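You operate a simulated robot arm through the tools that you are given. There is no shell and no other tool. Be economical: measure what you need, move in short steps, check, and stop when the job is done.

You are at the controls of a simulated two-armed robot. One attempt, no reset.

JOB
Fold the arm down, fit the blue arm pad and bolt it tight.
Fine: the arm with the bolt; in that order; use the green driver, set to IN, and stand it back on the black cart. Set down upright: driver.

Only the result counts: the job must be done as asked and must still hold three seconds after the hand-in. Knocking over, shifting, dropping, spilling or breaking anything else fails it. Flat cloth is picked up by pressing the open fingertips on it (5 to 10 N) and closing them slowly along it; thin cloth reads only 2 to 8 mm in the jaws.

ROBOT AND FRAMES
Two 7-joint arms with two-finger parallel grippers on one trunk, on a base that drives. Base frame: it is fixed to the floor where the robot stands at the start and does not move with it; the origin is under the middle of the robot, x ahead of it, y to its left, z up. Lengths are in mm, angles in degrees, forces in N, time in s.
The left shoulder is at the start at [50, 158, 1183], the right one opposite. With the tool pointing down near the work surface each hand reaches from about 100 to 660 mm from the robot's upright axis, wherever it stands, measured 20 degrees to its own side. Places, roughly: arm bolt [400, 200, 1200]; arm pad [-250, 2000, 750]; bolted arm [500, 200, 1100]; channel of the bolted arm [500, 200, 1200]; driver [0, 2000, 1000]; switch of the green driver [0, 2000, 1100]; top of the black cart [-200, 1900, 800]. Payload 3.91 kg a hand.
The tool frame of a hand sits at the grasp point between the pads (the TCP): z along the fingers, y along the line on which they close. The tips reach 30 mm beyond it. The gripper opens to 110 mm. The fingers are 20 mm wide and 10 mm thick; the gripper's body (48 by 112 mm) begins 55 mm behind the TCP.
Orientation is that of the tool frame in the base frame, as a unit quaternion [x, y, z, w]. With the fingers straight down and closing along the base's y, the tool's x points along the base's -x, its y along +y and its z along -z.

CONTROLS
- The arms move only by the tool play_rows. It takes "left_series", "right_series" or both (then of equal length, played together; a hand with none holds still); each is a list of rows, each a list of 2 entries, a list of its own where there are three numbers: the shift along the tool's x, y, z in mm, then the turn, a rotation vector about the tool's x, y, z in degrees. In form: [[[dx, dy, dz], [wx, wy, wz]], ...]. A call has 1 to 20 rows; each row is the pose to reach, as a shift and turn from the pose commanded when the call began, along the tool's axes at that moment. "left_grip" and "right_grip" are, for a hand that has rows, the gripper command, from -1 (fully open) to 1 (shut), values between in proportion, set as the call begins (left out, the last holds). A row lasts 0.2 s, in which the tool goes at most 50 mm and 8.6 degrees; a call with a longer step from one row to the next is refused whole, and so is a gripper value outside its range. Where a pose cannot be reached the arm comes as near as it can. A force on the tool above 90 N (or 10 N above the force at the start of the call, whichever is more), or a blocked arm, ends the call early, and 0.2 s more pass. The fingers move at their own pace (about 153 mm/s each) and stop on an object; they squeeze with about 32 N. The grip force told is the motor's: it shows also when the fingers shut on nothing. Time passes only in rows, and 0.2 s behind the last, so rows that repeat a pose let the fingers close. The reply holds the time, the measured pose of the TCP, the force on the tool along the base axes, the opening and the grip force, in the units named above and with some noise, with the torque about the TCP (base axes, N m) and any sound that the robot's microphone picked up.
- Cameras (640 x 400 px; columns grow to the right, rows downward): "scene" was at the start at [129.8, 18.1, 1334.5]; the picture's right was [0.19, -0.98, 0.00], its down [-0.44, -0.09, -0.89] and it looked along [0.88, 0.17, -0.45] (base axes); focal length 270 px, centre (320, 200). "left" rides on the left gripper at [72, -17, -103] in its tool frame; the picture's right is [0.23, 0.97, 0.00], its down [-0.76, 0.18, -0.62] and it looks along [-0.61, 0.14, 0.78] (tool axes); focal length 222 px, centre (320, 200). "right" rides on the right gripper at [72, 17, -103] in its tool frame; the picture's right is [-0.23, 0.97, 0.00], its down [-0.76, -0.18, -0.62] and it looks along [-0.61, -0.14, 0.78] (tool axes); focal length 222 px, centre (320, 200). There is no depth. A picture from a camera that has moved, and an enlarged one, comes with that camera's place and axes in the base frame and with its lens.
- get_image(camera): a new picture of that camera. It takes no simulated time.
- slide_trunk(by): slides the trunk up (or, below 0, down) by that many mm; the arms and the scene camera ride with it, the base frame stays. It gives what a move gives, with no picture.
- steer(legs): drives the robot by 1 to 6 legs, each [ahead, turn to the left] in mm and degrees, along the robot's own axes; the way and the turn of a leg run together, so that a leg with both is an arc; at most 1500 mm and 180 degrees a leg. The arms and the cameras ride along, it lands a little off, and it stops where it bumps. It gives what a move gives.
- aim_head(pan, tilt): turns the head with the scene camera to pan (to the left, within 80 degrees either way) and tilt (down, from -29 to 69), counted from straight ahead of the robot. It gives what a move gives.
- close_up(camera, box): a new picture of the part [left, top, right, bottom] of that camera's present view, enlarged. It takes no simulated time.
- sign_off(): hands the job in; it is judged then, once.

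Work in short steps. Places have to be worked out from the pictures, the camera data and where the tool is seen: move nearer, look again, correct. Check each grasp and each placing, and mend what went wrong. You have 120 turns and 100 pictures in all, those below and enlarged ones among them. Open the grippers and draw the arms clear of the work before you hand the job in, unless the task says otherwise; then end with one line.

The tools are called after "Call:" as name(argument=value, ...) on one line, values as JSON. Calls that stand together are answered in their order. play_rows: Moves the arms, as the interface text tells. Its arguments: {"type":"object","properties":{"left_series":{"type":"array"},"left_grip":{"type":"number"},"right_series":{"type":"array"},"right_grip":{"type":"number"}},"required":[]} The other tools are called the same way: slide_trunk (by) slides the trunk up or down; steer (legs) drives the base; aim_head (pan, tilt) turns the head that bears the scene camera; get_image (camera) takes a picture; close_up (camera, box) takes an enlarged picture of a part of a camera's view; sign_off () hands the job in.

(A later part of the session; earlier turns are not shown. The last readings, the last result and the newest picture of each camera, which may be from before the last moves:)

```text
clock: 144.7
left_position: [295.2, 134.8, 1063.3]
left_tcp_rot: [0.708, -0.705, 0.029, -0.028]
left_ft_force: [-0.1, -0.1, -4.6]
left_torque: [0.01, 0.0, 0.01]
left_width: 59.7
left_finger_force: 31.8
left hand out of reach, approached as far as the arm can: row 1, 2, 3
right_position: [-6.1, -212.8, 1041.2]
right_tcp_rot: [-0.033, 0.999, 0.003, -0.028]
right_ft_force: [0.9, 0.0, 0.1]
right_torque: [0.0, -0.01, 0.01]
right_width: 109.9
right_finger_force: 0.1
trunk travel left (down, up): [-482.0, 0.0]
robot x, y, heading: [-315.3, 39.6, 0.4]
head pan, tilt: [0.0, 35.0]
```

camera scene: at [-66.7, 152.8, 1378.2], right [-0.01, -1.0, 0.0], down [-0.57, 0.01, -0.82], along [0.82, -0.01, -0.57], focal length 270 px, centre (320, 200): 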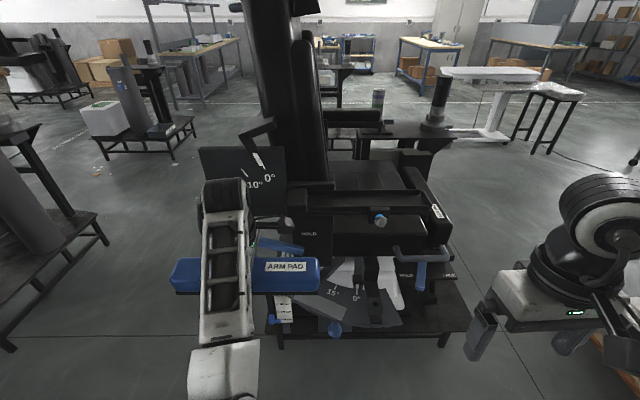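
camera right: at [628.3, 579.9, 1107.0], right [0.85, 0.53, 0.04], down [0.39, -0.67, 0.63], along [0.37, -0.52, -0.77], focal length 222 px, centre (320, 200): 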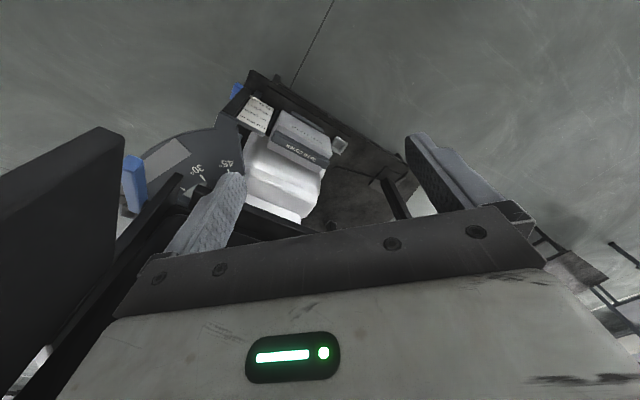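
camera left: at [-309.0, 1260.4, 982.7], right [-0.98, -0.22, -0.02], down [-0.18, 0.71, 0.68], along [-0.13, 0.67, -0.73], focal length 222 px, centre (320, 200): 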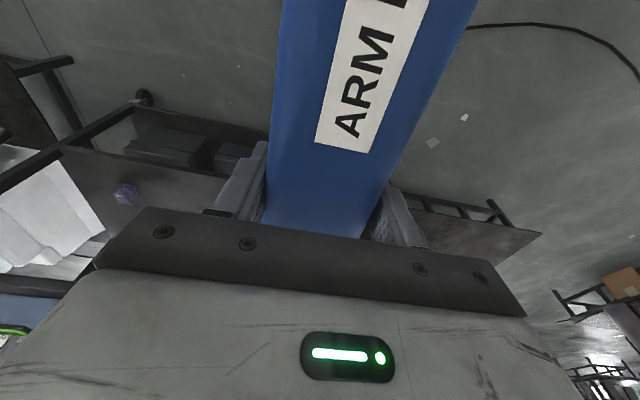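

The hand holds at z≈1063, clear of the walls. I level the pad (4.6° tilt) and shift it to y≈14 for clearance from the tall end block, then drive forward 170 mm.

Call:
play_rows(left_series=[[[25, 0, 0], [-1.5, 0, 0]], [[50, 0, 0], [-3, 0, 0]], [[75, 0, 0], [-4.6, 0, 0]], [[100, 0, 0], [-4.6, 0, 0]], [[121, 0, 0], [-4.6, 0, 0]], [[121, 0, 0], [-4.6, 0, 0]]])

Call:
steer(legs=[[165, 0]])

Call:
aim_head(pan=0, tilt=35)

Call:
get_image(camera="scene")

```text
clock: 146.1
left_position: [275.0, 29.9, 1067.9]
left_tcp_rot: [0.71, -0.704, 0.002, 0.001]
left_ft_force: [-0.1, -0.4, -4.5]
left_torque: [0.04, -0.03, -0.03]
left_width: 59.9
left_finger_force: 32.0
left hand out of reach, approached as far as the arm can: row 3, 4, 5, 6
right_position: [-5.3, -214.0, 1041.3]
right_tcp_rot: [-0.032, 0.999, 0.002, -0.028]
right_ft_force: [-0.1, -0.5, -0.4]
right_torque: [0.0, -0.02, -0.02]
right_width: 109.9
right_finger_force: 0.2
trunk travel left (down, up): [-482.0, 0.0]
robot x, y, heading: [-309.4, 42.2, 0.2]
head pan, tilt: [0.0, 35.0]
```

```text
clock: 147.6
left_position: [438.7, 31.0, 1065.9]
left_tcp_rot: [0.71, -0.704, 0.001, 0.001]
left_ft_force: [0.0, -0.7, -5.1]
left_torque: [0.0, 0.02, -0.01]
left_width: 59.9
left_finger_force: 31.6
right_position: [155.9, -209.9, 1040.9]
right_tcp_rot: [-0.033, 0.999, 0.003, -0.028]
right_ft_force: [1.0, 1.4, 0.5]
right_torque: [0.02, 0.0, -0.02]
right_width: 110.1
right_finger_force: 0.0
trunk travel left (down, up): [-482.0, 0.0]
robot x, y, heading: [-152.9, 43.8, 0.4]
head pan, tilt: [0.0, 35.0]
```

```text
clock: 148.2
left_position: [436.9, 30.4, 1066.5]
left_tcp_rot: [0.71, -0.704, 0.002, 0.0]
left_ft_force: [0.1, 0.4, -3.7]
left_torque: [-0.03, -0.03, -0.01]
left_width: 59.8
left_finger_force: 32.4
right_position: [154.6, -210.5, 1040.3]
right_tcp_rot: [-0.033, 0.999, 0.003, -0.029]
right_ft_force: [0.4, 0.0, 0.4]
right_torque: [-0.02, 0.01, 0.02]
right_width: 110.2
right_finger_force: 0.0
trunk travel left (down, up): [-482.0, 0.0]
robot x, y, heading: [-148.3, 41.4, 0.4]
head pan, tilt: [0.0, 35.0]
```

```text
41 pictures are left
camera scene: at [-22.5, 42.6, 1378.2], right [0.01, -1.0, 0.0], down [-0.57, 0.0, -0.82], along [0.82, 0.01, -0.57], focal length 270 px, centre (320, 200)
```

scene: 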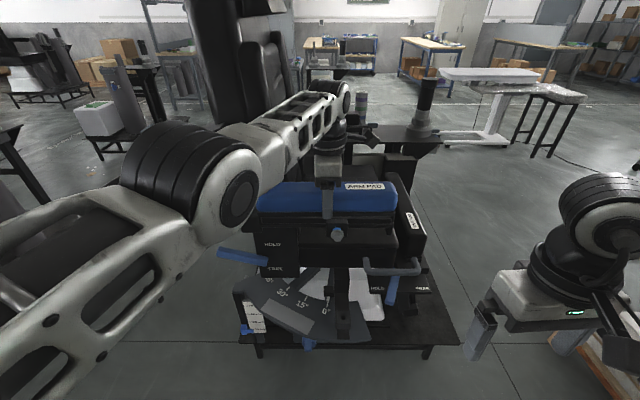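

The pad hovers just before the channel. I drive 20 mm more and let the arm make up the rest, lowering slightly to see where it settles.

Call:
steer(legs=[[22, 0]])

Call:
play_rows(left_series=[[[-6, 0, 4], [0, 0, 0]], [[-12, 0, 8], [0, 0, 0]], [[-17, 0, 10], [0, 0, 0]], [[-17, 0, 10], [0, 0, 0]]])

Call:
close_up(camera="scene", box=[230, 160, 450, 270])

```text
clock: 149.0
left_position: [459.5, 30.4, 1066.5]
left_tcp_rot: [0.71, -0.704, 0.001, 0.001]
left_ft_force: [-0.3, 0.1, -4.5]
left_torque: [0.02, 0.05, 0.06]
left_width: 60.0
left_finger_force: 32.1
right_position: [177.8, -210.5, 1039.3]
right_tcp_rot: [-0.034, 0.999, 0.003, -0.028]
right_ft_force: [-0.4, -0.6, -0.9]
right_torque: [0.0, 0.05, 0.01]
right_width: 110.2
right_finger_force: 0.1
trunk travel left (down, up): [-482.0, 0.0]
robot x, y, heading: [-128.8, 41.9, 0.7]
head pan, tilt: [0.0, 35.0]
```

```text
clock: 150.0
left_position: [464.0, 45.1, 1055.6]
left_tcp_rot: [0.71, -0.704, 0.001, 0.001]
left_ft_force: [-0.2, 0.5, -4.3]
left_torque: [-0.01, -0.02, -0.04]
left_width: 59.6
left_finger_force: 31.7
left hand out of reach, approached as far as the arm can: row 2, 3, 4
right_position: [178.8, -210.2, 1040.7]
right_tcp_rot: [-0.034, 0.999, 0.003, -0.027]
right_ft_force: [-0.5, -0.2, -0.5]
right_torque: [0.01, 0.01, 0.0]
right_width: 110.0
right_finger_force: 0.1
trunk travel left (down, up): [-482.0, 0.0]
robot x, y, heading: [-129.4, 42.2, 0.4]
head pan, tilt: [0.0, 35.0]
```

```text
2.91 times, centred on (340, 215) of scene
camera zoom: at [-0.5, 42.7, 1378.2], right [0.01, -1.0, 0.0], down [-0.57, 0.0, -0.82], along [0.82, 0.01, -0.57], focal length 786 px, centre (262, 156)
```

zoom: 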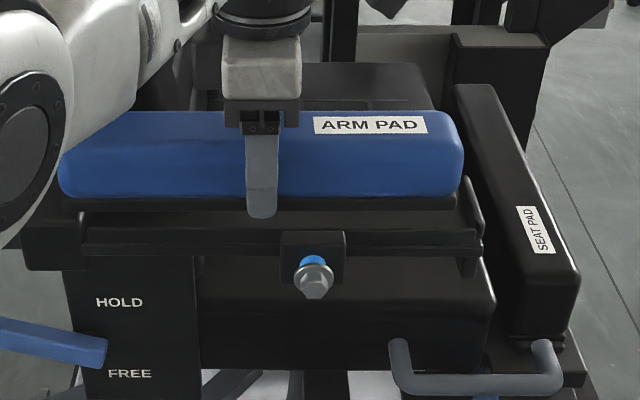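

The pad is well centred in the grip; relative to the channel it should go about 12 mm toward -y and 16 mm forward. I move there at this height and check with the wrist camera.

Call:
play_rows(left_series=[[[4, -5, 0], [0, 0, 0]], [[8, -10, 3], [0, 0, 0]], [[12, -16, 6], [0, 0, 0]], [[12, -16, 10], [0, 0, 0]], [[12, -16, 10], [0, 0, 0]]])

Call:
get_image(camera="left")

Call:
close_up(camera="scene", box=[230, 160, 450, 270])

```text
clock: 151.2
left_position: [461.1, 41.8, 1051.7]
left_tcp_rot: [0.71, -0.704, 0.001, 0.001]
left_ft_force: [0.1, -0.2, -3.7]
left_torque: [-0.01, 0.01, 0.01]
left_width: 59.7
left_finger_force: 32.4
left hand out of reach, approached as far as the arm can: row 1, 2, 3, 4, 5
right_position: [177.0, -210.0, 1039.5]
right_tcp_rot: [-0.034, 0.999, 0.002, -0.028]
right_ft_force: [0.4, -0.3, 0.0]
right_torque: [0.02, 0.0, 0.0]
right_width: 110.0
right_finger_force: 0.0
trunk travel left (down, up): [-482.0, 0.0]
robot x, y, heading: [-127.1, 41.7, 0.3]
head pan, tilt: [0.0, 35.0]
```

```text
39 pictures are left
camera left: at [480.8, -29.5, 1156.0], right [-0.97, -0.24, 0.0], down [-0.19, 0.76, 0.62], along [-0.15, 0.6, -0.78], focal length 222 px, centre (320, 200)
```

left: 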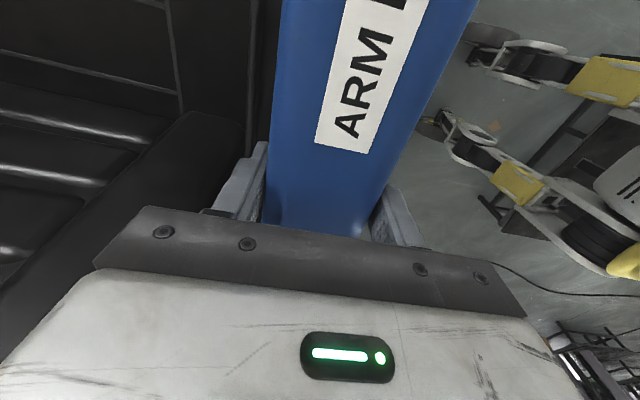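

```text
2.91 times, centred on (340, 215) of scene
camera zoom: at [-0.5, 42.8, 1378.2], right [0.01, -1.0, 0.0], down [-0.57, 0.0, -0.82], along [0.82, 0.01, -0.57], focal length 786 px, centre (262, 156)
```

zoom: 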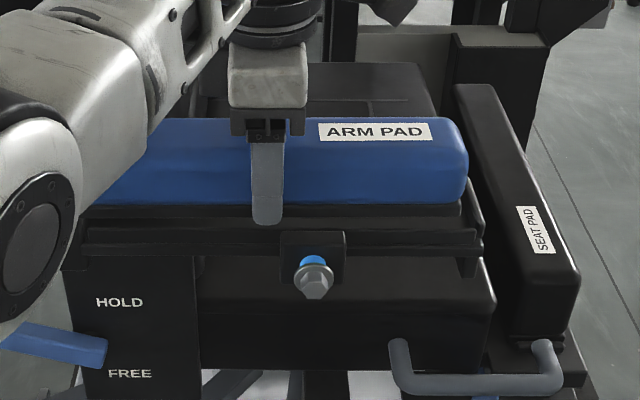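

The arm is at a joint limit at this lateral position, so it cannot go forward-right. I raise the pad a little, turn the robot 9° right to give the left arm more room, and then correct the hand.

Call:
play_rows(left_series=[[[-11, 17, -7], [0, 0, 0]], [[-22, 35, -14], [0, 0, 0]], [[-22, 35, -14], [0, 0, 0]]])

Call:
steer(legs=[[0, -9]])

Call:
play_rows(left_series=[[[-15, 0, 0], [0, 0, -2]], [[-30, 0, 0], [0, 0, -4]], [[-45, 0, 0], [0, 0, -6]], [[-60, 0, 0], [0, 0, -8]], [[-75, 0, 0], [0, 0, -9]], [[-75, 0, 0], [0, 0, -9]]])

```text
clock: 152.0
left_position: [434.6, 60.1, 1067.4]
left_tcp_rot: [0.712, -0.702, 0.01, -0.003]
left_ft_force: [-0.5, -1.4, -3.7]
left_torque: [-0.03, -0.01, 0.0]
left_width: 59.8
left_finger_force: 32.5
left hand out of reach, approached as far as the arm can: row 2
right_position: [178.7, -210.8, 1039.6]
right_tcp_rot: [-0.034, 0.999, 0.003, -0.028]
right_ft_force: [-0.5, 0.2, -0.6]
right_torque: [-0.01, -0.02, 0.02]
right_width: 110.0
right_finger_force: 0.0
trunk travel left (down, up): [-482.0, 0.0]
robot x, y, heading: [-124.5, 39.6, 0.0]
head pan, tilt: [0.0, 35.0]
```

```text
clock: 153.0
left_position: [431.2, -27.3, 1066.6]
left_tcp_rot: [-0.656, 0.755, -0.008, 0.001]
left_ft_force: [-0.3, 0.2, -3.0]
left_torque: [0.0, 0.04, -0.01]
left_width: 59.7
left_finger_force: 32.0
right_position: [134.9, -255.6, 1039.2]
right_tcp_rot: [0.043, 0.999, 0.005, -0.028]
right_ft_force: [0.2, 0.0, 0.2]
right_torque: [-0.01, 0.0, 0.03]
right_width: 110.3
right_finger_force: 0.1
trunk travel left (down, up): [-482.0, 0.0]
robot x, y, heading: [-128.7, 41.7, -8.7]
head pan, tilt: [0.0, 35.0]
```

```text
clock: 154.4
left_position: [440.9, 46.5, 1064.9]
left_tcp_rot: [0.713, -0.701, 0.009, -0.001]
left_ft_force: [-0.2, -1.2, -3.9]
left_torque: [0.01, 0.0, 0.02]
left_width: 59.8
left_finger_force: 31.5
right_position: [134.9, -256.0, 1040.2]
right_tcp_rot: [0.043, 0.999, 0.005, -0.028]
right_ft_force: [-0.4, -0.1, 0.3]
right_torque: [-0.01, 0.02, -0.03]
right_width: 110.4
right_finger_force: 0.0
trunk travel left (down, up): [-482.0, 0.0]
robot x, y, heading: [-127.9, 41.8, -8.5]
head pan, tilt: [0.0, 35.0]
```

Now it is reached without limit. I move to (480, 33, 1052) and correct the small yaw and tilt errors.

Call:
play_rows(left_series=[[[5, -13, 3], [-0.4, -0.3, 0.5]], [[10, -26, 7], [-0.8, -0.6, 1]], [[13.5, -39, 12], [-0.8, -0.6, 1]], [[13.5, -39, 12], [-0.8, -0.6, 1]]])

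Call:
close_up(camera="scene", box=[200, 140, 440, 270])

```text
clock: 155.4
left_position: [480.7, 34.6, 1054.5]
left_tcp_rot: [-0.707, 0.708, -0.001, -0.001]
left_ft_force: [0.4, 0.4, -4.0]
left_torque: [-0.01, 0.02, -0.02]
left_width: 59.6
left_finger_force: 32.0
right_position: [135.5, -254.1, 1039.5]
right_tcp_rot: [0.044, 0.999, 0.005, -0.027]
right_ft_force: [-0.3, 0.3, -0.4]
right_torque: [0.01, 0.04, 0.01]
right_width: 110.0
right_finger_force: 0.1
trunk travel left (down, up): [-482.0, 0.0]
robot x, y, heading: [-129.0, 43.3, -8.6]
head pan, tilt: [0.0, 35.0]
```

```text
2.67 times, centred on (320, 205) of scene
camera zoom: at [-1.9, 23.1, 1378.2], right [-0.15, -0.99, 0.0], down [-0.57, 0.08, -0.82], along [0.81, -0.12, -0.57], focal length 721 px, centre (320, 187)
```

zoom: 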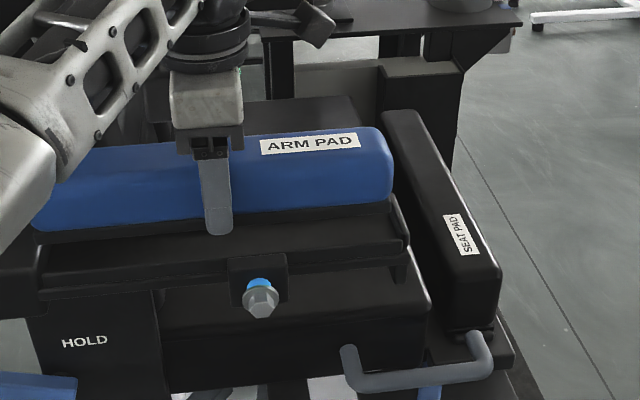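

The pad spans y≈172 to -101, the channel ≈171 to -106; I shift 2.5 mm to -y and lower in small steps, watching force.

Call:
play_rows(left_series=[[[2.5, 0, 0], [0, 0, 0]], [[2.5, 0, 5], [0, 0, 0]], [[2.5, 0, 10], [0, 0, 0]], [[2.5, 0, 14], [0, 0, 0]], [[2.5, 0, 17], [0, 0, 0]], [[2.5, 0, 19], [0, 0, 0]]])

Call:
close_up(camera="scene", box=[200, 140, 440, 270])

```text
clock: 156.8
left_position: [480.4, 32.3, 1035.6]
left_tcp_rot: [-0.706, 0.708, -0.001, -0.002]
left_ft_force: [-0.5, 1.1, -3.9]
left_torque: [0.0, -0.01, 0.01]
left_width: 59.7
left_finger_force: 32.4
right_position: [133.9, -255.1, 1039.4]
right_tcp_rot: [0.044, 0.999, 0.005, -0.028]
right_ft_force: [0.1, 0.0, 0.3]
right_torque: [-0.02, 0.03, 0.0]
right_width: 110.4
right_finger_force: 0.1
trunk travel left (down, up): [-482.0, 0.0]
robot x, y, heading: [-129.0, 41.2, -8.3]
head pan, tilt: [0.0, 35.0]
```

```text
2.67 times, centred on (320, 205) of scene
camera zoom: at [-1.9, 23.0, 1378.2], right [-0.15, -0.99, 0.0], down [-0.57, 0.08, -0.82], along [0.81, -0.12, -0.57], focal length 721 px, centre (320, 187)
```

zoom: 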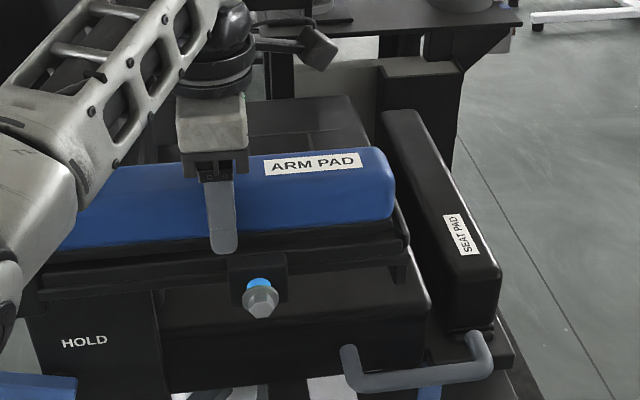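

No contact yet; lowering on by 2 mm rows.

Call:
play_rows(left_series=[[[0, 0, 2], [0, 0, 0]], [[0, 0, 4], [0, 0, 0]], [[0, 0, 6], [0, 0, 0]], [[0, 0, 8], [0, 0, 0]]])

Call:
close_up(camera="scene", box=[200, 140, 440, 270])

```text
clock: 157.8
left_position: [479.9, 31.8, 1033.2]
left_tcp_rot: [-0.706, 0.708, -0.004, 0.001]
left_ft_force: [0.7, 3.0, 13.1]
left_torque: [0.14, 0.66, -0.11]
left_width: 59.9
left_finger_force: 32.0
right_position: [134.5, -253.1, 1041.1]
right_tcp_rot: [0.044, 0.999, 0.004, -0.026]
right_ft_force: [0.6, -0.5, 0.8]
right_torque: [-0.01, -0.01, 0.0]
right_width: 110.1
right_finger_force: 0.1
trunk travel left (down, up): [-482.0, 0.0]
robot x, y, heading: [-125.4, 39.9, -8.6]
head pan, tilt: [0.0, 35.0]
```

```text
2.67 times, centred on (320, 205) of scene
camera zoom: at [-3.6, 23.4, 1378.7], right [-0.15, -0.99, 0.0], down [-0.57, 0.08, -0.82], along [0.81, -0.12, -0.57], focal length 721 px, centre (320, 187)
```

zoom: 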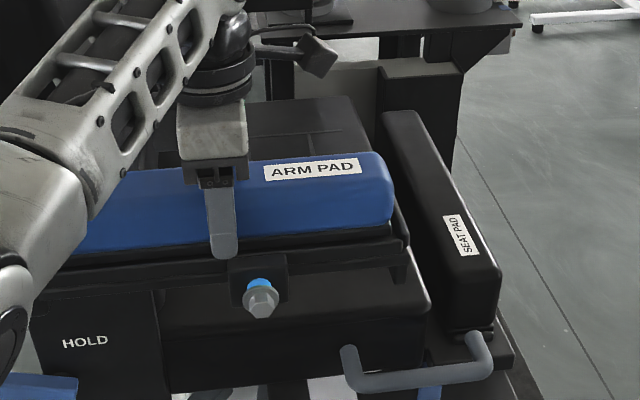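

Contact at TCP z 1033, on the near side, which fits the near fingertip meeting the wall top. I look closer at both ends before releasing.

Call:
close_up(camera="scene", box=[270, 195, 360, 255])

Call:
get_image(camera="left")

```text
6.67 times, centred on (315, 225) of scene
camera zoom: at [-3.6, 23.4, 1378.7], right [-0.15, -0.99, 0.0], down [-0.57, 0.08, -0.82], along [0.81, -0.12, -0.57], focal length 1801 px, centre (353, 33)
```

zoom: 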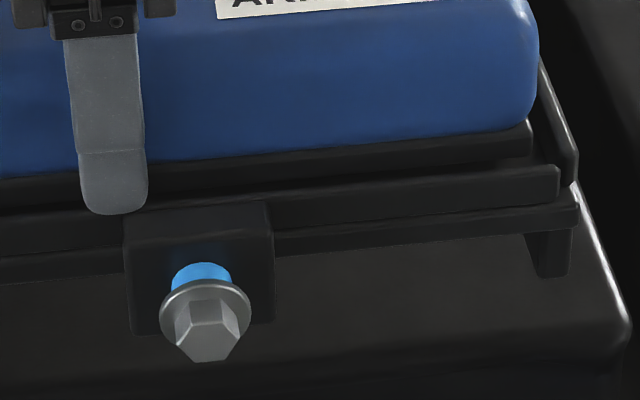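

```text
33 pictures are left
camera left: at [497.4, -38.9, 1136.0], right [-0.97, -0.23, -0.01], down [-0.18, 0.76, 0.62], along [-0.14, 0.6, -0.79], focal length 222 px, centre (320, 200)
```

left: 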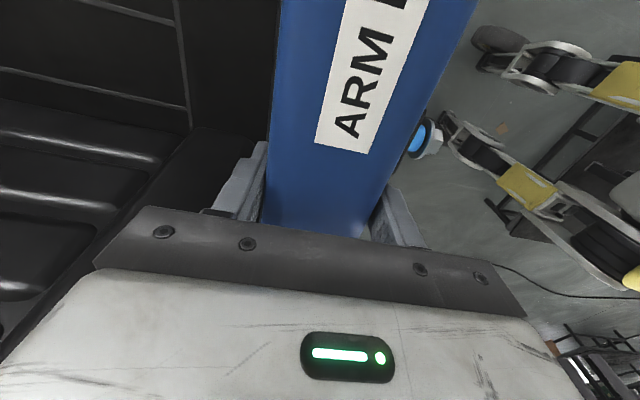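

The near fingertip rests on the bolt block's top and the tongue stands right above the channel. I relieve the pressure and open the fingers only slightly so the pad drops guided into the channel.

Call:
play_rows(left_series=[[[0, 0, -4], [0, 0, 0]], [[0, 0, -4], [0, 0, 0]], [[0, 0, -4], [0, 0, 0]]])

Call:
play_rows(left_series=[[[0, 0, 0], [0, 0, 0]], [[0, 0, 0], [0, 0, 0]], [[0, 0, 0], [0, 0, 0]]], left_grip=-0.22)

Call:
close_up(camera="scene", box=[200, 140, 440, 270])

```text
clock: 158.6
left_position: [481.2, 33.4, 1030.9]
left_tcp_rot: [-0.707, 0.707, 0.0, -0.001]
left_ft_force: [3.9, 0.3, 0.2]
left_torque: [0.06, -0.27, 0.01]
left_width: 59.9
left_finger_force: 31.3
right_position: [134.9, -254.8, 1039.9]
right_tcp_rot: [0.043, 0.999, 0.004, -0.027]
right_ft_force: [-0.8, 0.2, 0.2]
right_torque: [0.03, 0.02, 0.02]
right_width: 110.2
right_finger_force: 0.1
trunk travel left (down, up): [-482.0, 0.0]
robot x, y, heading: [-131.0, 40.9, -8.7]
head pan, tilt: [0.0, 35.0]
```

```text
clock: 159.4
left_position: [479.4, 31.0, 1031.8]
left_tcp_rot: [-0.707, 0.708, -0.001, -0.001]
left_ft_force: [0.3, -0.6, 0.0]
left_torque: [0.0, 0.0, -0.02]
left_width: 67.1
left_finger_force: 0.1
right_position: [134.8, -254.9, 1040.8]
right_tcp_rot: [0.043, 0.999, 0.005, -0.028]
right_ft_force: [-0.5, 0.6, 0.4]
right_torque: [0.01, 0.0, -0.02]
right_width: 109.7
right_finger_force: 0.0
trunk travel left (down, up): [-482.0, 0.0]
robot x, y, heading: [-130.2, 39.3, -8.5]
head pan, tilt: [0.0, 35.0]
```

```text
2.67 times, centred on (320, 205) of scene
camera zoom: at [-2.3, 23.0, 1378.2], right [-0.15, -0.99, 0.0], down [-0.57, 0.08, -0.82], along [0.81, -0.12, -0.57], focal length 721 px, centre (320, 187)
```

zoom: 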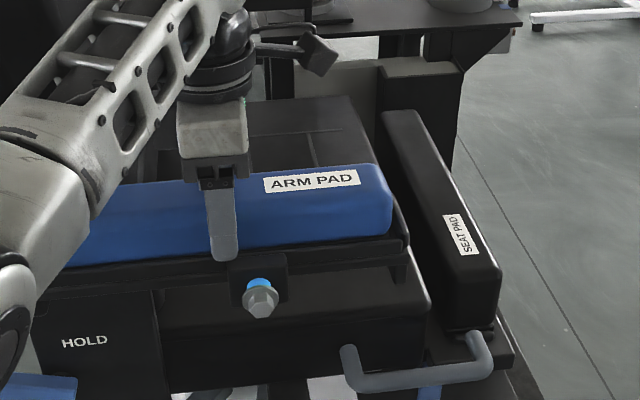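

The pad dropped in; the tongue is hidden in the channel. I raise the hand straight up and look.

Call:
play_rows(left_series=[[[0, 0, -8], [0, 0, 0]], [[0, 0, -16], [0, 0, 0]], [[0, 0, -24], [0, 0, 0]], [[0, 0, -32], [0, 0, 0]], [[0, 0, -36], [0, 0, 0]], [[20, 20, -38], [0, 0, 0]]])

Call:
steer(legs=[[-120, 0]])

Call:
get_image(camera="scene")

Call:
close_up(camera="scene", box=[200, 140, 440, 270])

```text
clock: 160.8
left_position: [459.1, 11.8, 1071.4]
left_tcp_rot: [-0.705, 0.709, 0.0, 0.0]
left_ft_force: [0.4, 0.9, 1.9]
left_torque: [0.07, -0.09, 0.0]
left_width: 67.5
left_finger_force: 0.3
right_position: [134.4, -255.2, 1040.5]
right_tcp_rot: [0.044, 0.999, 0.005, -0.027]
right_ft_force: [-0.7, -0.8, 0.5]
right_torque: [0.05, 0.0, 0.01]
right_width: 110.0
right_finger_force: 0.0
trunk travel left (down, up): [-482.0, 0.0]
robot x, y, heading: [-129.6, 42.2, -8.4]
head pan, tilt: [0.0, 35.0]
```

```text
clock: 162.1
left_position: [339.9, 30.3, 1071.4]
left_tcp_rot: [-0.706, 0.708, -0.002, 0.001]
left_ft_force: [0.4, -0.2, -0.3]
left_torque: [0.02, -0.01, 0.02]
left_width: 67.2
left_finger_force: 0.0
right_position: [15.3, -236.7, 1041.3]
right_tcp_rot: [0.043, 0.999, 0.005, -0.027]
right_ft_force: [-0.4, -0.4, 0.1]
right_torque: [-0.02, -0.02, 0.0]
right_width: 110.1
right_finger_force: 0.1
trunk travel left (down, up): [-482.0, 0.0]
robot x, y, heading: [-246.4, 56.2, -8.4]
head pan, tilt: [0.0, 35.0]
```

```text
31 pictures are left
camera scene: at [-122.0, 40.9, 1378.4], right [-0.15, -0.99, 0.0], down [-0.57, 0.08, -0.82], along [0.81, -0.12, -0.57], focal length 270 px, centre (320, 200)
```

scene: 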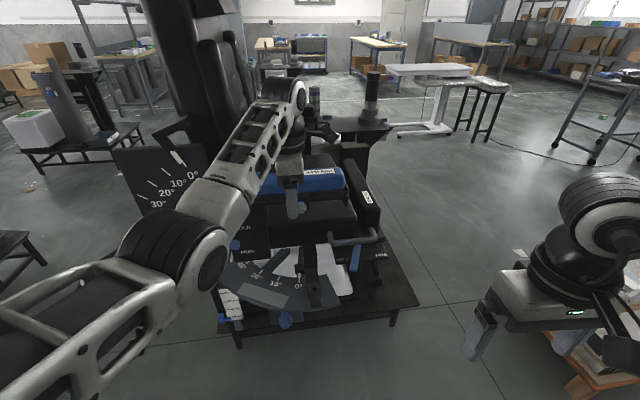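

```text
2.67 times, centred on (320, 205) of scene
camera zoom: at [-122.0, 40.9, 1378.4], right [-0.15, -0.99, 0.0], down [-0.57, 0.08, -0.82], along [0.81, -0.12, -0.57], focal length 721 px, centre (320, 187)
```

zoom: 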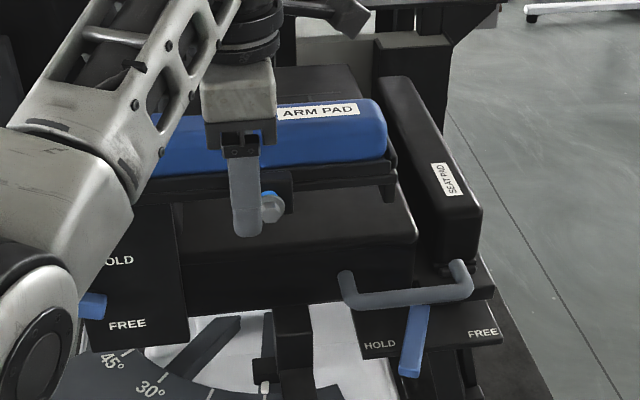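

The pad is seated in the channel. Now for the driver: I turn left, angle over to x≈-60 early, and drive up toward the cart.

Call:
steer(legs=[[0, 83.4], [718, 0], [0, 15], [440, 0]])

Call:
aim_head(pan=-10, tilt=30)

Call:
get_image(camera="scene")

```text
clock: 172.7
left_position: [-131.0, 1770.6, 1070.4]
left_tcp_rot: [0.997, 0.074, 0.001, 0.0]
left_ft_force: [0.0, 0.0, -0.6]
left_torque: [-0.01, 0.0, 0.02]
left_width: 67.2
left_finger_force: 0.0
right_position: [182.1, 1489.7, 1040.1]
right_tcp_rot: [0.728, -0.685, 0.017, 0.022]
right_ft_force: [-0.5, 0.9, -0.2]
right_torque: [0.01, 0.0, 0.02]
right_width: 109.9
right_finger_force: 0.0
trunk travel left (down, up): [-482.0, 0.0]
robot x, y, heading: [-71.2, 1186.0, 89.9]
head pan, tilt: [0.0, 35.0]
```

```text
clock: 173.4
left_position: [-131.2, 1771.1, 1072.1]
left_tcp_rot: [0.997, 0.074, 0.001, 0.0]
left_ft_force: [0.5, -0.3, 0.0]
left_torque: [-0.01, 0.03, 0.0]
left_width: 67.0
left_finger_force: 0.2
right_position: [182.6, 1490.4, 1040.8]
right_tcp_rot: [0.728, -0.685, 0.018, 0.022]
right_ft_force: [0.0, -0.3, 0.1]
right_torque: [-0.01, -0.02, -0.01]
right_width: 110.2
right_finger_force: 0.1
trunk travel left (down, up): [-482.0, 0.0]
robot x, y, heading: [-68.4, 1183.4, 90.0]
head pan, tilt: [-10.0, 30.0]
```

```text
29 pictures are left
camera scene: at [-55.9, 1313.7, 1386.0], right [0.99, -0.17, 0.0], down [-0.09, -0.49, -0.87], along [0.15, 0.85, -0.5], focal length 270 px, centre (320, 200)
```

scene: 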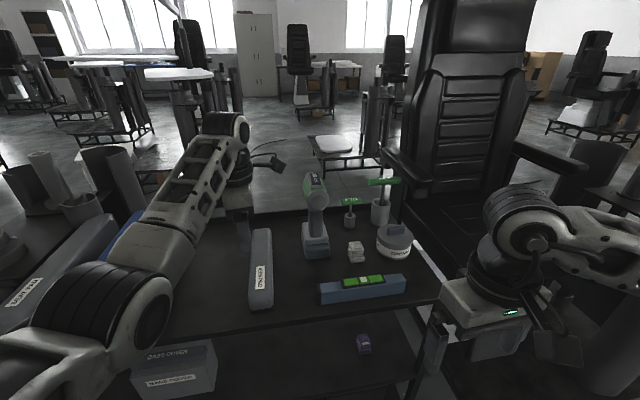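

I enlarge the driver to see its switch and its heading.

Call:
close_up(camera="scene", box=[280, 155, 360, 270])

Call:
close_up(camera="scene", box=[296, 165, 336, 195])

```text
3.48 times, centred on (320, 212) of scene
camera zoom: at [-55.9, 1313.7, 1386.0], right [0.99, -0.17, 0.0], down [-0.09, -0.49, -0.87], along [0.15, 0.85, -0.5], focal length 940 px, centre (320, 156)
```

zoom: 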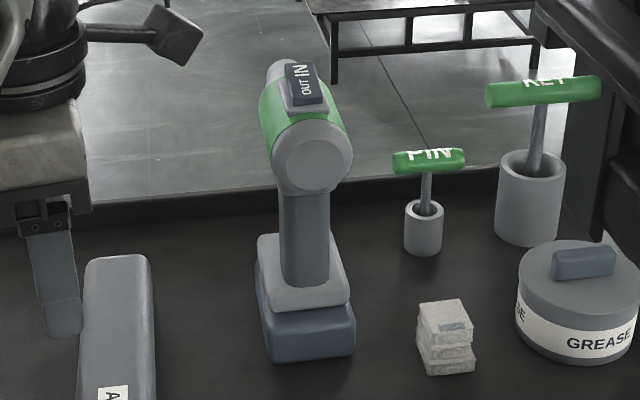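

```text
13.33 times, centred on (316, 180) of scene
camera zoom: at [-55.9, 1313.7, 1386.0], right [0.99, -0.17, 0.0], down [-0.09, -0.49, -0.87], along [0.15, 0.85, -0.5], focal length 3603 px, centre (373, 467)
```

zoom: 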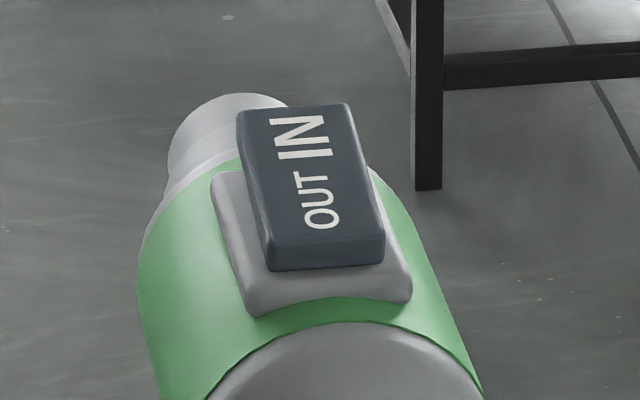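

The switch is a rocker whose IN end (toward the nose) stands up, so it is likely on OUT. I drive 180 mm nearer and bring the shut right fingers above the switch from behind.

Call:
steer(legs=[[180, 0]])

Call:
play_rows(right_series=[[[0, 0, -30], [0, -1, 1]], [[0, 0, -60], [0, -2, 2]], [[0, 0, -90], [0, -3.2, 3.5]], [[-10, 20, -115], [0, -3.2, 3.5]], [[-45, 40, -125], [0, -3.2, 3.5]], [[-80, 60, -125], [0, -3.2, 3.5]], [[-115, 80, -125], [0, -3.2, 3.5]], [[-150, 100, -125], [0, -3.2, 3.5]], [[-180, 120, -125], [0, -3.2, 3.5]], [[-210, 138, -125], [0, -3.2, 3.5]], [[-210, 138, -125], [0, -3.2, 3.5]]], right_grip=1)

Call:
get_image(camera="right")

```text
clock: 174.9
left_position: [-130.8, 1948.5, 1070.2]
left_tcp_rot: [0.997, 0.074, 0.001, 0.0]
left_ft_force: [-0.7, 0.8, -1.2]
left_torque: [-0.03, 0.0, -0.01]
left_width: 67.4
left_finger_force: 0.1
right_position: [183.1, 1666.9, 1041.2]
right_tcp_rot: [0.728, -0.685, 0.018, 0.022]
right_ft_force: [-0.6, 0.7, -0.1]
right_torque: [-0.04, -0.03, 0.01]
right_width: 110.0
right_finger_force: 0.1
trunk travel left (down, up): [-482.0, 0.0]
robot x, y, heading: [-72.1, 1363.1, 90.1]
head pan, tilt: [-10.0, 30.0]
```

```text
clock: 177.3
left_position: [-131.3, 1948.6, 1070.7]
left_tcp_rot: [0.997, 0.074, 0.0, -0.002]
left_ft_force: [-0.9, 0.5, -0.1]
left_torque: [-0.02, -0.02, 0.03]
left_width: 67.1
left_finger_force: 0.1
right_position: [34.4, 1873.6, 1155.7]
right_tcp_rot: [-0.707, 0.708, 0.003, -0.001]
right_ft_force: [0.1, 0.0, 0.2]
right_torque: [-0.03, -0.02, 0.01]
right_width: 0.0
right_finger_force: 32.0
trunk travel left (down, up): [-482.0, 0.0]
robot x, y, heading: [-71.9, 1360.2, 90.0]
head pan, tilt: [-10.0, 30.0]
```

```text
26 pictures are left
camera right: at [18.7, 1801.8, 1259.1], right [-0.97, 0.23, 0.01], down [0.18, 0.76, 0.62], along [0.14, 0.61, -0.78], focal length 222 px, centre (320, 200)
```

right: 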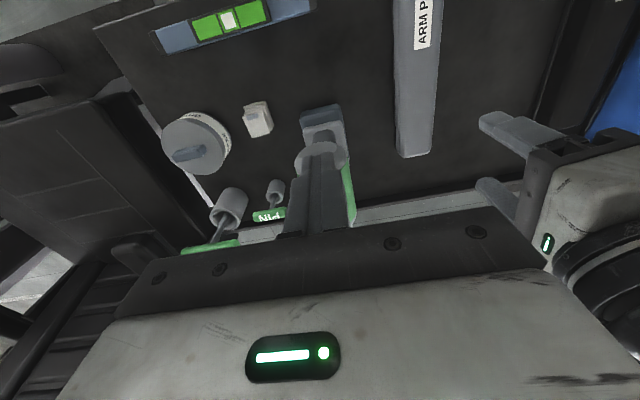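

The driver's axis is at x≈44.5, and the rocker's IN end at y≈1968, top z≈1085. I move above it, then descend to just short of contact.

Call:
play_rows(right_series=[[[-30, -5, 0], [0, 0, 0]], [[-60, -10, 0], [0, 0, 0]], [[-95, -10, 0], [0, 0, 0]], [[-95, -10, 10], [0, 0, 0]], [[-95, -10, 22], [0, 0, 0]], [[-95, -10, 28], [0, 0, 0]]])

Call:
close_up(camera="scene", box=[280, 150, 380, 230])

```text
clock: 178.7
left_position: [-132.5, 1947.8, 1072.1]
left_tcp_rot: [0.997, 0.073, 0.001, 0.0]
left_ft_force: [-0.2, 0.0, -0.1]
left_torque: [-0.02, -0.03, 0.0]
left_width: 67.6
left_finger_force: 0.1
right_position: [42.2, 1969.4, 1125.0]
right_tcp_rot: [-0.707, 0.707, 0.002, -0.001]
right_ft_force: [0.4, -0.9, 0.5]
right_torque: [0.0, 0.03, 0.0]
right_width: 0.1
right_finger_force: 31.4
trunk travel left (down, up): [-482.0, 0.0]
robot x, y, heading: [-70.5, 1363.1, 90.1]
head pan, tilt: [-10.0, 30.0]
```

```text
5.00 times, centred on (330, 190) of scene
camera zoom: at [-55.9, 1491.9, 1386.1], right [0.98, -0.17, 0.0], down [-0.09, -0.49, -0.87], along [0.15, 0.85, -0.5], focal length 1351 px, centre (270, 250)
```

zoom: 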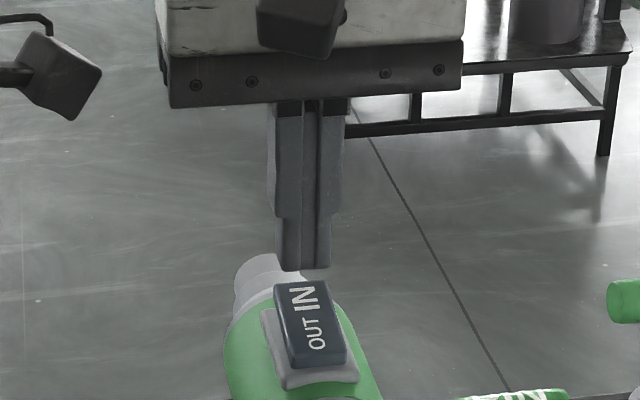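

The fingertips are right above the IN end. I press down in 2 mm rows.

Call:
play_rows(right_series=[[[0, 0, 3], [0, 0, 0]], [[0, 0, 6], [0, 0, 0]], [[0, 0, 9], [0, 0, 0]], [[0, 0, 11], [0, 0, 0]], [[0, 0, 13], [0, 0, 0]]])

```text
clock: 179.9
left_position: [-131.6, 1948.2, 1071.7]
left_tcp_rot: [0.997, 0.073, 0.001, 0.001]
left_ft_force: [0.0, 0.5, 0.4]
left_torque: [-0.02, -0.02, 0.0]
left_width: 67.1
left_finger_force: 0.2
right_position: [41.6, 1968.7, 1114.2]
right_tcp_rot: [-0.707, 0.707, 0.002, -0.001]
right_ft_force: [-0.1, 0.7, 0.0]
right_torque: [-0.04, -0.03, -0.02]
right_width: 0.0
right_finger_force: 31.9
trunk travel left (down, up): [-482.0, 0.0]
robot x, y, heading: [-72.4, 1360.7, 90.0]
head pan, tilt: [-10.0, 30.0]
```

Call:
play_rows(right_series=[[[0, 0, 2], [0, 0, 0]], [[0, 0, 4], [0, 0, 0]], [[0, 0, 6], [0, 0, 0]]])

Call:
close_up(camera="scene", box=[290, 175, 350, 225])

```text
clock: 180.7
left_position: [-131.6, 1947.1, 1070.6]
left_tcp_rot: [0.997, 0.074, 0.001, -0.001]
left_ft_force: [0.1, -0.7, 0.4]
left_torque: [0.04, 0.01, -0.02]
left_width: 67.0
left_finger_force: 0.1
right_position: [41.7, 1970.3, 1107.8]
right_tcp_rot: [-0.707, 0.708, 0.003, -0.001]
right_ft_force: [-0.6, 0.6, 0.7]
right_torque: [0.03, 0.0, -0.02]
right_width: 0.1
right_finger_force: 31.8
trunk travel left (down, up): [-482.0, 0.0]
robot x, y, heading: [-73.5, 1359.0, 90.1]
head pan, tilt: [-10.0, 30.0]
```

```text
8.00 times, centred on (320, 200) of scene
camera zoom: at [-56.0, 1491.9, 1386.1], right [0.99, -0.17, 0.0], down [-0.09, -0.49, -0.87], along [0.15, 0.85, -0.5], focal length 2162 px, centre (320, 200)
```

zoom: 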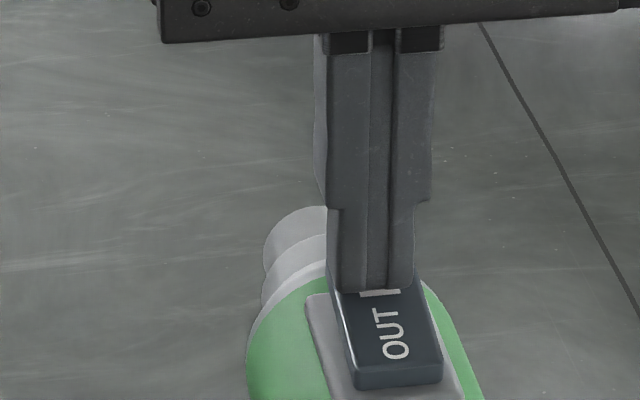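

Still no contact force; I go on lowering.

Call:
play_rows(right_series=[[[0, 0, 2], [0, 0, 0]], [[0, 0, 4], [0, 0, 0]], [[0, 0, 6], [0, 0, 0]]])

```text
clock: 181.5
left_position: [-130.5, 1946.8, 1071.5]
left_tcp_rot: [0.997, 0.074, 0.0, -0.001]
left_ft_force: [0.4, 0.8, 0.8]
left_torque: [0.02, 0.01, 0.01]
left_width: 67.1
left_finger_force: 0.1
right_position: [41.0, 1970.6, 1104.8]
right_tcp_rot: [-0.707, 0.707, 0.004, 0.0]
right_ft_force: [2.7, 3.6, 13.4]
right_torque: [0.09, -0.08, 0.1]
right_width: 0.0
right_finger_force: 32.1
trunk travel left (down, up): [-482.0, 0.0]
robot x, y, heading: [-73.1, 1361.6, 90.2]
head pan, tilt: [-10.0, 30.0]
```

Contact at 13 N. I press slightly more, then lift off and look at the rocker.

Call:
play_rows(right_series=[[[0, 0, 2], [0, 0, 0]], [[0, 0, 3], [0, 0, 0]]])

Call:
play_rows(right_series=[[[0, 0, -15], [0, 0, 0]], [[0, 0, -40], [0, 0, 0]], [[40, 0, -50], [0, 0, 0]], [[80, 0, -50], [0, 0, 0]]])

Call:
close_up(camera="scene", box=[290, 185, 350, 235])

```text
clock: 182.1
left_position: [-130.6, 1946.9, 1072.6]
left_tcp_rot: [0.997, 0.074, 0.002, -0.001]
left_ft_force: [0.5, -0.6, -0.2]
left_torque: [0.02, 0.02, 0.02]
left_width: 67.3
left_finger_force: 0.1
right_position: [41.4, 1969.5, 1103.9]
right_tcp_rot: [-0.707, 0.707, 0.007, 0.001]
right_ft_force: [3.6, 6.9, 30.6]
right_torque: [0.14, -0.14, 0.06]
right_width: 0.1
right_finger_force: 32.1
trunk travel left (down, up): [-482.0, 0.0]
robot x, y, heading: [-71.2, 1360.8, 90.1]
head pan, tilt: [-10.0, 30.0]
```

```text
clock: 183.1
left_position: [-131.6, 1948.6, 1071.3]
left_tcp_rot: [0.997, 0.073, 0.0, -0.001]
left_ft_force: [-1.2, 0.0, 0.6]
left_torque: [0.01, -0.01, 0.0]
left_width: 67.2
left_finger_force: 0.1
right_position: [40.4, 1887.6, 1147.7]
right_tcp_rot: [-0.707, 0.707, 0.003, -0.002]
right_ft_force: [-0.5, 0.7, -0.2]
right_torque: [0.05, -0.02, 0.0]
right_width: 0.0
right_finger_force: 31.7
trunk travel left (down, up): [-482.0, 0.0]
robot x, y, heading: [-71.5, 1362.8, 90.1]
head pan, tilt: [-10.0, 30.0]
```

```text
8.00 times, centred on (320, 210) of scene
camera zoom: at [-56.0, 1491.5, 1386.1], right [0.99, -0.17, 0.0], down [-0.09, -0.49, -0.87], along [0.15, 0.85, -0.5], focal length 2162 px, centre (320, 120)
```

zoom: 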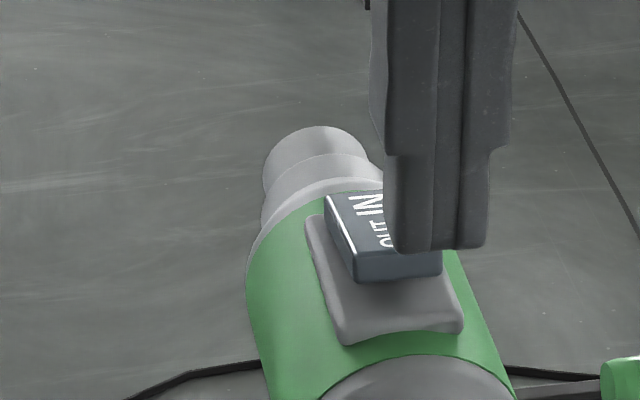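

The rocker now sits tipped with its IN end down. Next I back off 130 mm, turn the right hand to point forward at the handle's height, fingers open.

Call:
steer(legs=[[-130, 0]])

Call:
play_rows(right_series=[[[0, 0, 15], [0, -8, 0]], [[0, 0, 30], [0, -16, 0]], [[0, 0, 45], [0, -24, 0]], [[0, 0, 60], [0, -32, 0]], [[0, -2, 75], [0, -40, 0]], [[0, -4, 95], [0, -48, 0]], [[0, -4, 115], [0, -56, 0]], [[0, -4, 135], [0, -64, 0]], [[0, -4, 155], [0, -72, 0]], [[0, -4, 175], [0, -80, 0]], [[0, -4, 195], [0, -88, 0]], [[0, -4, 207], [0, -90, 0]], [[0, -4, 207], [0, -90, 0]]], right_grip=-1)

Call:
aim_head(pan=-10, tilt=40)

Call:
get_image(camera="scene")

```text
clock: 184.4
left_position: [-130.8, 1816.9, 1072.8]
left_tcp_rot: [0.997, 0.074, 0.001, -0.001]
left_ft_force: [1.1, -0.9, 0.1]
left_torque: [0.07, 0.03, -0.03]
left_width: 67.3
left_finger_force: 0.1
right_position: [40.0, 1759.0, 1148.7]
right_tcp_rot: [0.708, -0.706, -0.002, 0.001]
right_ft_force: [-0.2, 0.7, 0.4]
right_torque: [0.02, -0.01, -0.04]
right_width: 0.0
right_finger_force: 31.8
trunk travel left (down, up): [-482.0, 0.0]
robot x, y, heading: [-72.2, 1231.8, 90.0]
head pan, tilt: [-10.0, 30.0]
```

```text
clock: 187.2
left_position: [-132.2, 1818.9, 1071.0]
left_tcp_rot: [0.997, 0.074, 0.001, 0.0]
left_ft_force: [0.5, 0.8, 0.1]
left_torque: [-0.01, -0.01, 0.0]
left_width: 67.2
left_finger_force: 0.1
right_position: [-65.4, 1734.7, 1028.2]
right_tcp_rot: [-0.498, 0.503, 0.5, 0.498]
right_ft_force: [0.0, 0.7, 0.3]
right_torque: [0.02, -0.04, 0.01]
right_width: 110.4
right_finger_force: 0.0
right hand out of reach, approached as far as the arm can: row 8, 9, 10, 11, 12, 13
trunk travel left (down, up): [-482.0, 0.0]
robot x, y, heading: [-71.7, 1234.3, 90.0]
head pan, tilt: [-10.0, 30.0]
```

```text
clock: 187.9
left_position: [-130.6, 1817.9, 1070.5]
left_tcp_rot: [0.997, 0.074, 0.001, -0.001]
left_ft_force: [-0.4, -0.6, 0.0]
left_torque: [-0.05, -0.01, 0.0]
left_width: 67.1
left_finger_force: 0.1
right_position: [-64.9, 1735.1, 1029.8]
right_tcp_rot: [-0.499, 0.503, 0.5, 0.498]
right_ft_force: [-0.2, 0.6, 0.0]
right_torque: [-0.01, -0.03, -0.04]
right_width: 110.1
right_finger_force: 0.0
trunk travel left (down, up): [-482.0, 0.0]
robot x, y, heading: [-69.1, 1235.1, 90.0]
head pan, tilt: [-10.0, 40.0]
```

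```text
22 pictures are left
camera scene: at [-56.9, 1356.8, 1370.7], right [0.99, -0.17, 0.0], down [-0.11, -0.63, -0.77], along [0.13, 0.76, -0.64], focal length 270 px, centre (320, 200)
```

scene: 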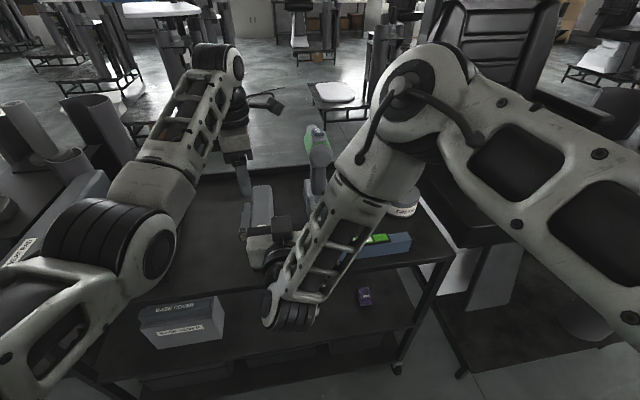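

The right arm did not reach the commanded spot because it is too close in. I extend it forward 70 mm, still short of the driver.

Call:
play_rows(right_series=[[[0, 0, 10], [0, 0, 0]], [[0, 0, 20], [0, 0, 0]], [[0, 0, 35], [0, 0, 0]], [[0, 0, 50], [0, 0, 0]], [[0, 0, 70], [0, 0, 0]], [[0, 0, 70], [0, 0, 0]], [[0, 0, 70], [0, 0, 0]]])

```text
clock: 189.5
left_position: [-137.6, 1828.1, 1072.0]
left_tcp_rot: [0.996, 0.082, 0.001, -0.023]
left_ft_force: [-13.2, 86.2, -4.3]
left_torque: [2.6, 0.32, -0.11]
left_width: 0.0
left_finger_force: 0.1
right_position: [-80.5, 1791.6, 1035.1]
right_tcp_rot: [0.509, -0.504, -0.496, -0.491]
right_ft_force: [12.5, -85.6, 3.3]
right_torque: [0.85, 0.38, 4.41]
right_width: 104.1
right_finger_force: 0.1
right hand out of reach, approached as far as the arm can: row 1, 2, 3, 4, 5, 6, 7
trunk travel left (down, up): [-482.0, 0.0]
robot x, y, heading: [-70.8, 1234.8, 90.2]
head pan, tilt: [-10.0, 40.0]
```

The two hands touched. I pull the right hand straight back and reverse the turning move, to try again from a better, wider posture.

Call:
play_rows(right_series=[[[0, 0, -25], [0, 0, 0]], [[0, 0, -50], [0, 0, 0]], [[0, 0, -75], [0, 0, 0]], [[-12, 4, -75], [0, 2, 0]], [[-32, 4, -75], [0, 10, 0]], [[-52, 4, -75], [0, 18, 0]], [[-72, 4, -75], [0, 26, 0]], [[-92, 4, -75], [0, 34, 0]], [[-112, 4, -75], [0, 42, 0]], [[-132, 4, -75], [0, 50, 0]], [[-147, 4, -75], [0, 58, 0]], [[-162, 4, -75], [0, 66, 0]], [[-177, 4, -75], [0, 74, 0]], [[-192, 4, -75], [0, 82, 0]], [[-207, 4, -75], [0, 90, 0]], [[-207, 4, -75], [0, 90, 0]]])

Call:
get_image(camera="scene")

```text
clock: 192.9
left_position: [-134.4, 1819.6, 1071.2]
left_tcp_rot: [0.997, 0.078, -0.001, 0.0]
left_ft_force: [0.3, -0.8, 0.0]
left_torque: [-0.03, 0.01, 0.0]
left_width: 67.0
left_finger_force: 0.1
right_position: [-74.4, 1725.3, 1248.6]
right_tcp_rot: [-0.705, 0.709, -0.004, 0.001]
right_ft_force: [35.6, -5.8, -8.3]
right_torque: [-0.18, -1.2, -0.02]
right_width: 92.2
right_finger_force: 0.2
trunk travel left (down, up): [-482.0, 0.0]
robot x, y, heading: [-73.4, 1231.6, 90.1]
head pan, tilt: [-10.0, 40.0]
```

```text
21 pictures are left
camera scene: at [-56.7, 1356.7, 1370.7], right [0.99, -0.17, 0.0], down [-0.11, -0.63, -0.77], along [0.13, 0.75, -0.64], focal length 270 px, centre (320, 200)
```

scene: 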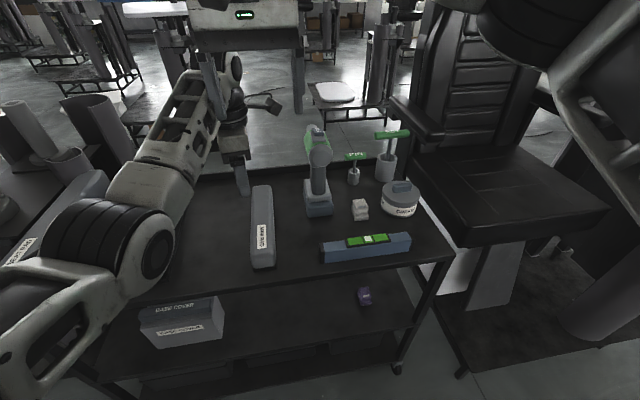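

The right hand is again pointing down, high at (-74, 1725, 1248). I move it right and down, away from the left hand.

Call:
play_rows(right_series=[[[0, -35, 0], [0, 0, 0]], [[0, -70, 0], [0, 0, 0]], [[10, -105, 10], [0, 0, 0]], [[20, -140, 30], [0, 0, 0]], [[30, -175, 50], [0, 0, 0]], [[40, -210, 70], [0, 0, 0]], [[40, -245, 90], [0, 0, 0]], [[40, -280, 110], [0, 0, 0]], [[40, -310, 135], [0, 0, 0]], [[40, -335, 150], [0, 0, 0]], [[40, -335, 150], [0, 0, 0]]])

Call:
steer(legs=[[-350, 0]])

```text
clock: 195.3
left_position: [-132.2, 1818.9, 1070.6]
left_tcp_rot: [0.997, 0.073, 0.001, 0.0]
left_ft_force: [-0.2, -0.1, -0.9]
left_torque: [0.0, 0.0, -0.01]
left_width: 67.3
left_finger_force: 0.1
right_position: [254.6, 1684.2, 1097.3]
right_tcp_rot: [-0.707, 0.707, 0.002, -0.002]
right_ft_force: [-0.4, 0.1, 0.5]
right_torque: [-0.01, 0.0, -0.03]
right_width: 109.9
right_finger_force: 0.0
trunk travel left (down, up): [-482.0, 0.0]
robot x, y, heading: [-74.3, 1231.9, 90.3]
head pan, tilt: [-10.0, 40.0]
```

```text
clock: 197.6
left_position: [-129.8, 1472.9, 1071.2]
left_tcp_rot: [0.997, 0.075, 0.0, -0.001]
left_ft_force: [-0.4, -0.4, -0.2]
left_torque: [0.0, -0.01, 0.0]
left_width: 67.1
left_finger_force: 0.0
right_position: [255.7, 1337.5, 1097.9]
right_tcp_rot: [-0.707, 0.707, 0.002, -0.002]
right_ft_force: [0.2, -0.2, 0.9]
right_torque: [0.0, 0.01, -0.02]
right_width: 110.1
right_finger_force: 0.1
trunk travel left (down, up): [-482.0, 0.0]
robot x, y, heading: [-73.2, 883.8, 89.9]
head pan, tilt: [-10.0, 40.0]
```

Free space here. I turn the right hand to point forward at this wide position.

Call:
play_rows(right_series=[[[0, 0, 0], [0, -8, 0]], [[0, 0, 0], [0, -16, 0]], [[0, 0, 0], [0, -24, 0]], [[0, 0, 0], [0, -32, 0]], [[0, 0, 0], [0, -40, 0]], [[0, 0, 0], [0, -48, 0]], [[0, 0, 0], [0, -56, 0]], [[0, 0, 0], [0, -64, 0]], [[0, 0, 0], [0, -72, 0]], [[0, 0, 0], [0, -80, 0]], [[0, 0, 0], [0, -88, 0]], [[0, 0, 0], [0, -90, 0]]])

Call:
slide_trunk(by=-155)

```text
clock: 200.2
left_position: [-129.8, 1472.2, 1071.2]
left_tcp_rot: [0.997, 0.074, 0.001, 0.0]
left_ft_force: [-0.3, -0.7, 0.0]
left_torque: [0.0, 0.03, 0.01]
left_width: 67.1
left_finger_force: 0.1
right_position: [256.0, 1339.0, 1097.5]
right_tcp_rot: [-0.598, 0.601, 0.377, 0.374]
right_ft_force: [-0.7, -0.3, -0.9]
right_torque: [0.01, 0.03, 0.01]
right_width: 109.9
right_finger_force: 0.1
right hand out of reach, approached as far as the arm can: row 9, 10, 11, 12
trunk travel left (down, up): [-482.0, 0.0]
robot x, y, heading: [-69.9, 885.3, 90.4]
head pan, tilt: [-10.0, 40.0]
```

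```text
clock: 202.0
left_position: [-129.7, 1472.9, 916.5]
left_tcp_rot: [0.997, 0.073, 0.001, 0.0]
left_ft_force: [0.0, -0.9, -0.2]
left_torque: [0.01, 0.01, -0.03]
left_width: 66.9
left_finger_force: 0.0
right_position: [255.9, 1336.9, 943.1]
right_tcp_rot: [-0.598, 0.601, 0.377, 0.374]
right_ft_force: [-0.3, -0.4, -0.5]
right_torque: [0.02, 0.0, -0.05]
right_width: 109.9
right_finger_force: 0.0
trunk travel left (down, up): [-327.0, 155.0]
robot x, y, heading: [-69.4, 887.2, 90.0]
head pan, tilt: [-10.0, 40.0]
```

It got to about 64°. I extend the hand 120 mm forward and finish the turn.

Call:
play_rows(right_series=[[[-15, 0, 30], [0, -3, 0]], [[-30, 0, 60], [0, -8, 0]], [[-45, 0, 90], [0, -14, 0]], [[-53, 0, 108], [0, -20, 0]], [[-53, 0, 108], [0, -26, 0]], [[-53, 0, 108], [0, -26, 0]]])

```text
clock: 203.4
left_position: [-130.4, 1472.8, 915.9]
left_tcp_rot: [0.997, 0.074, 0.001, 0.0]
left_ft_force: [1.3, 0.3, -0.3]
left_torque: [0.01, 0.05, 0.0]
left_width: 66.8
left_finger_force: 0.0
right_position: [256.4, 1457.6, 942.3]
right_tcp_rot: [-0.498, 0.502, 0.501, 0.5]
right_ft_force: [-0.4, 0.6, -0.2]
right_torque: [-0.01, -0.04, 0.02]
right_width: 110.0
right_finger_force: 0.1
trunk travel left (down, up): [-327.0, 155.0]
robot x, y, heading: [-67.9, 888.4, 90.1]
head pan, tilt: [-10.0, 40.0]
```

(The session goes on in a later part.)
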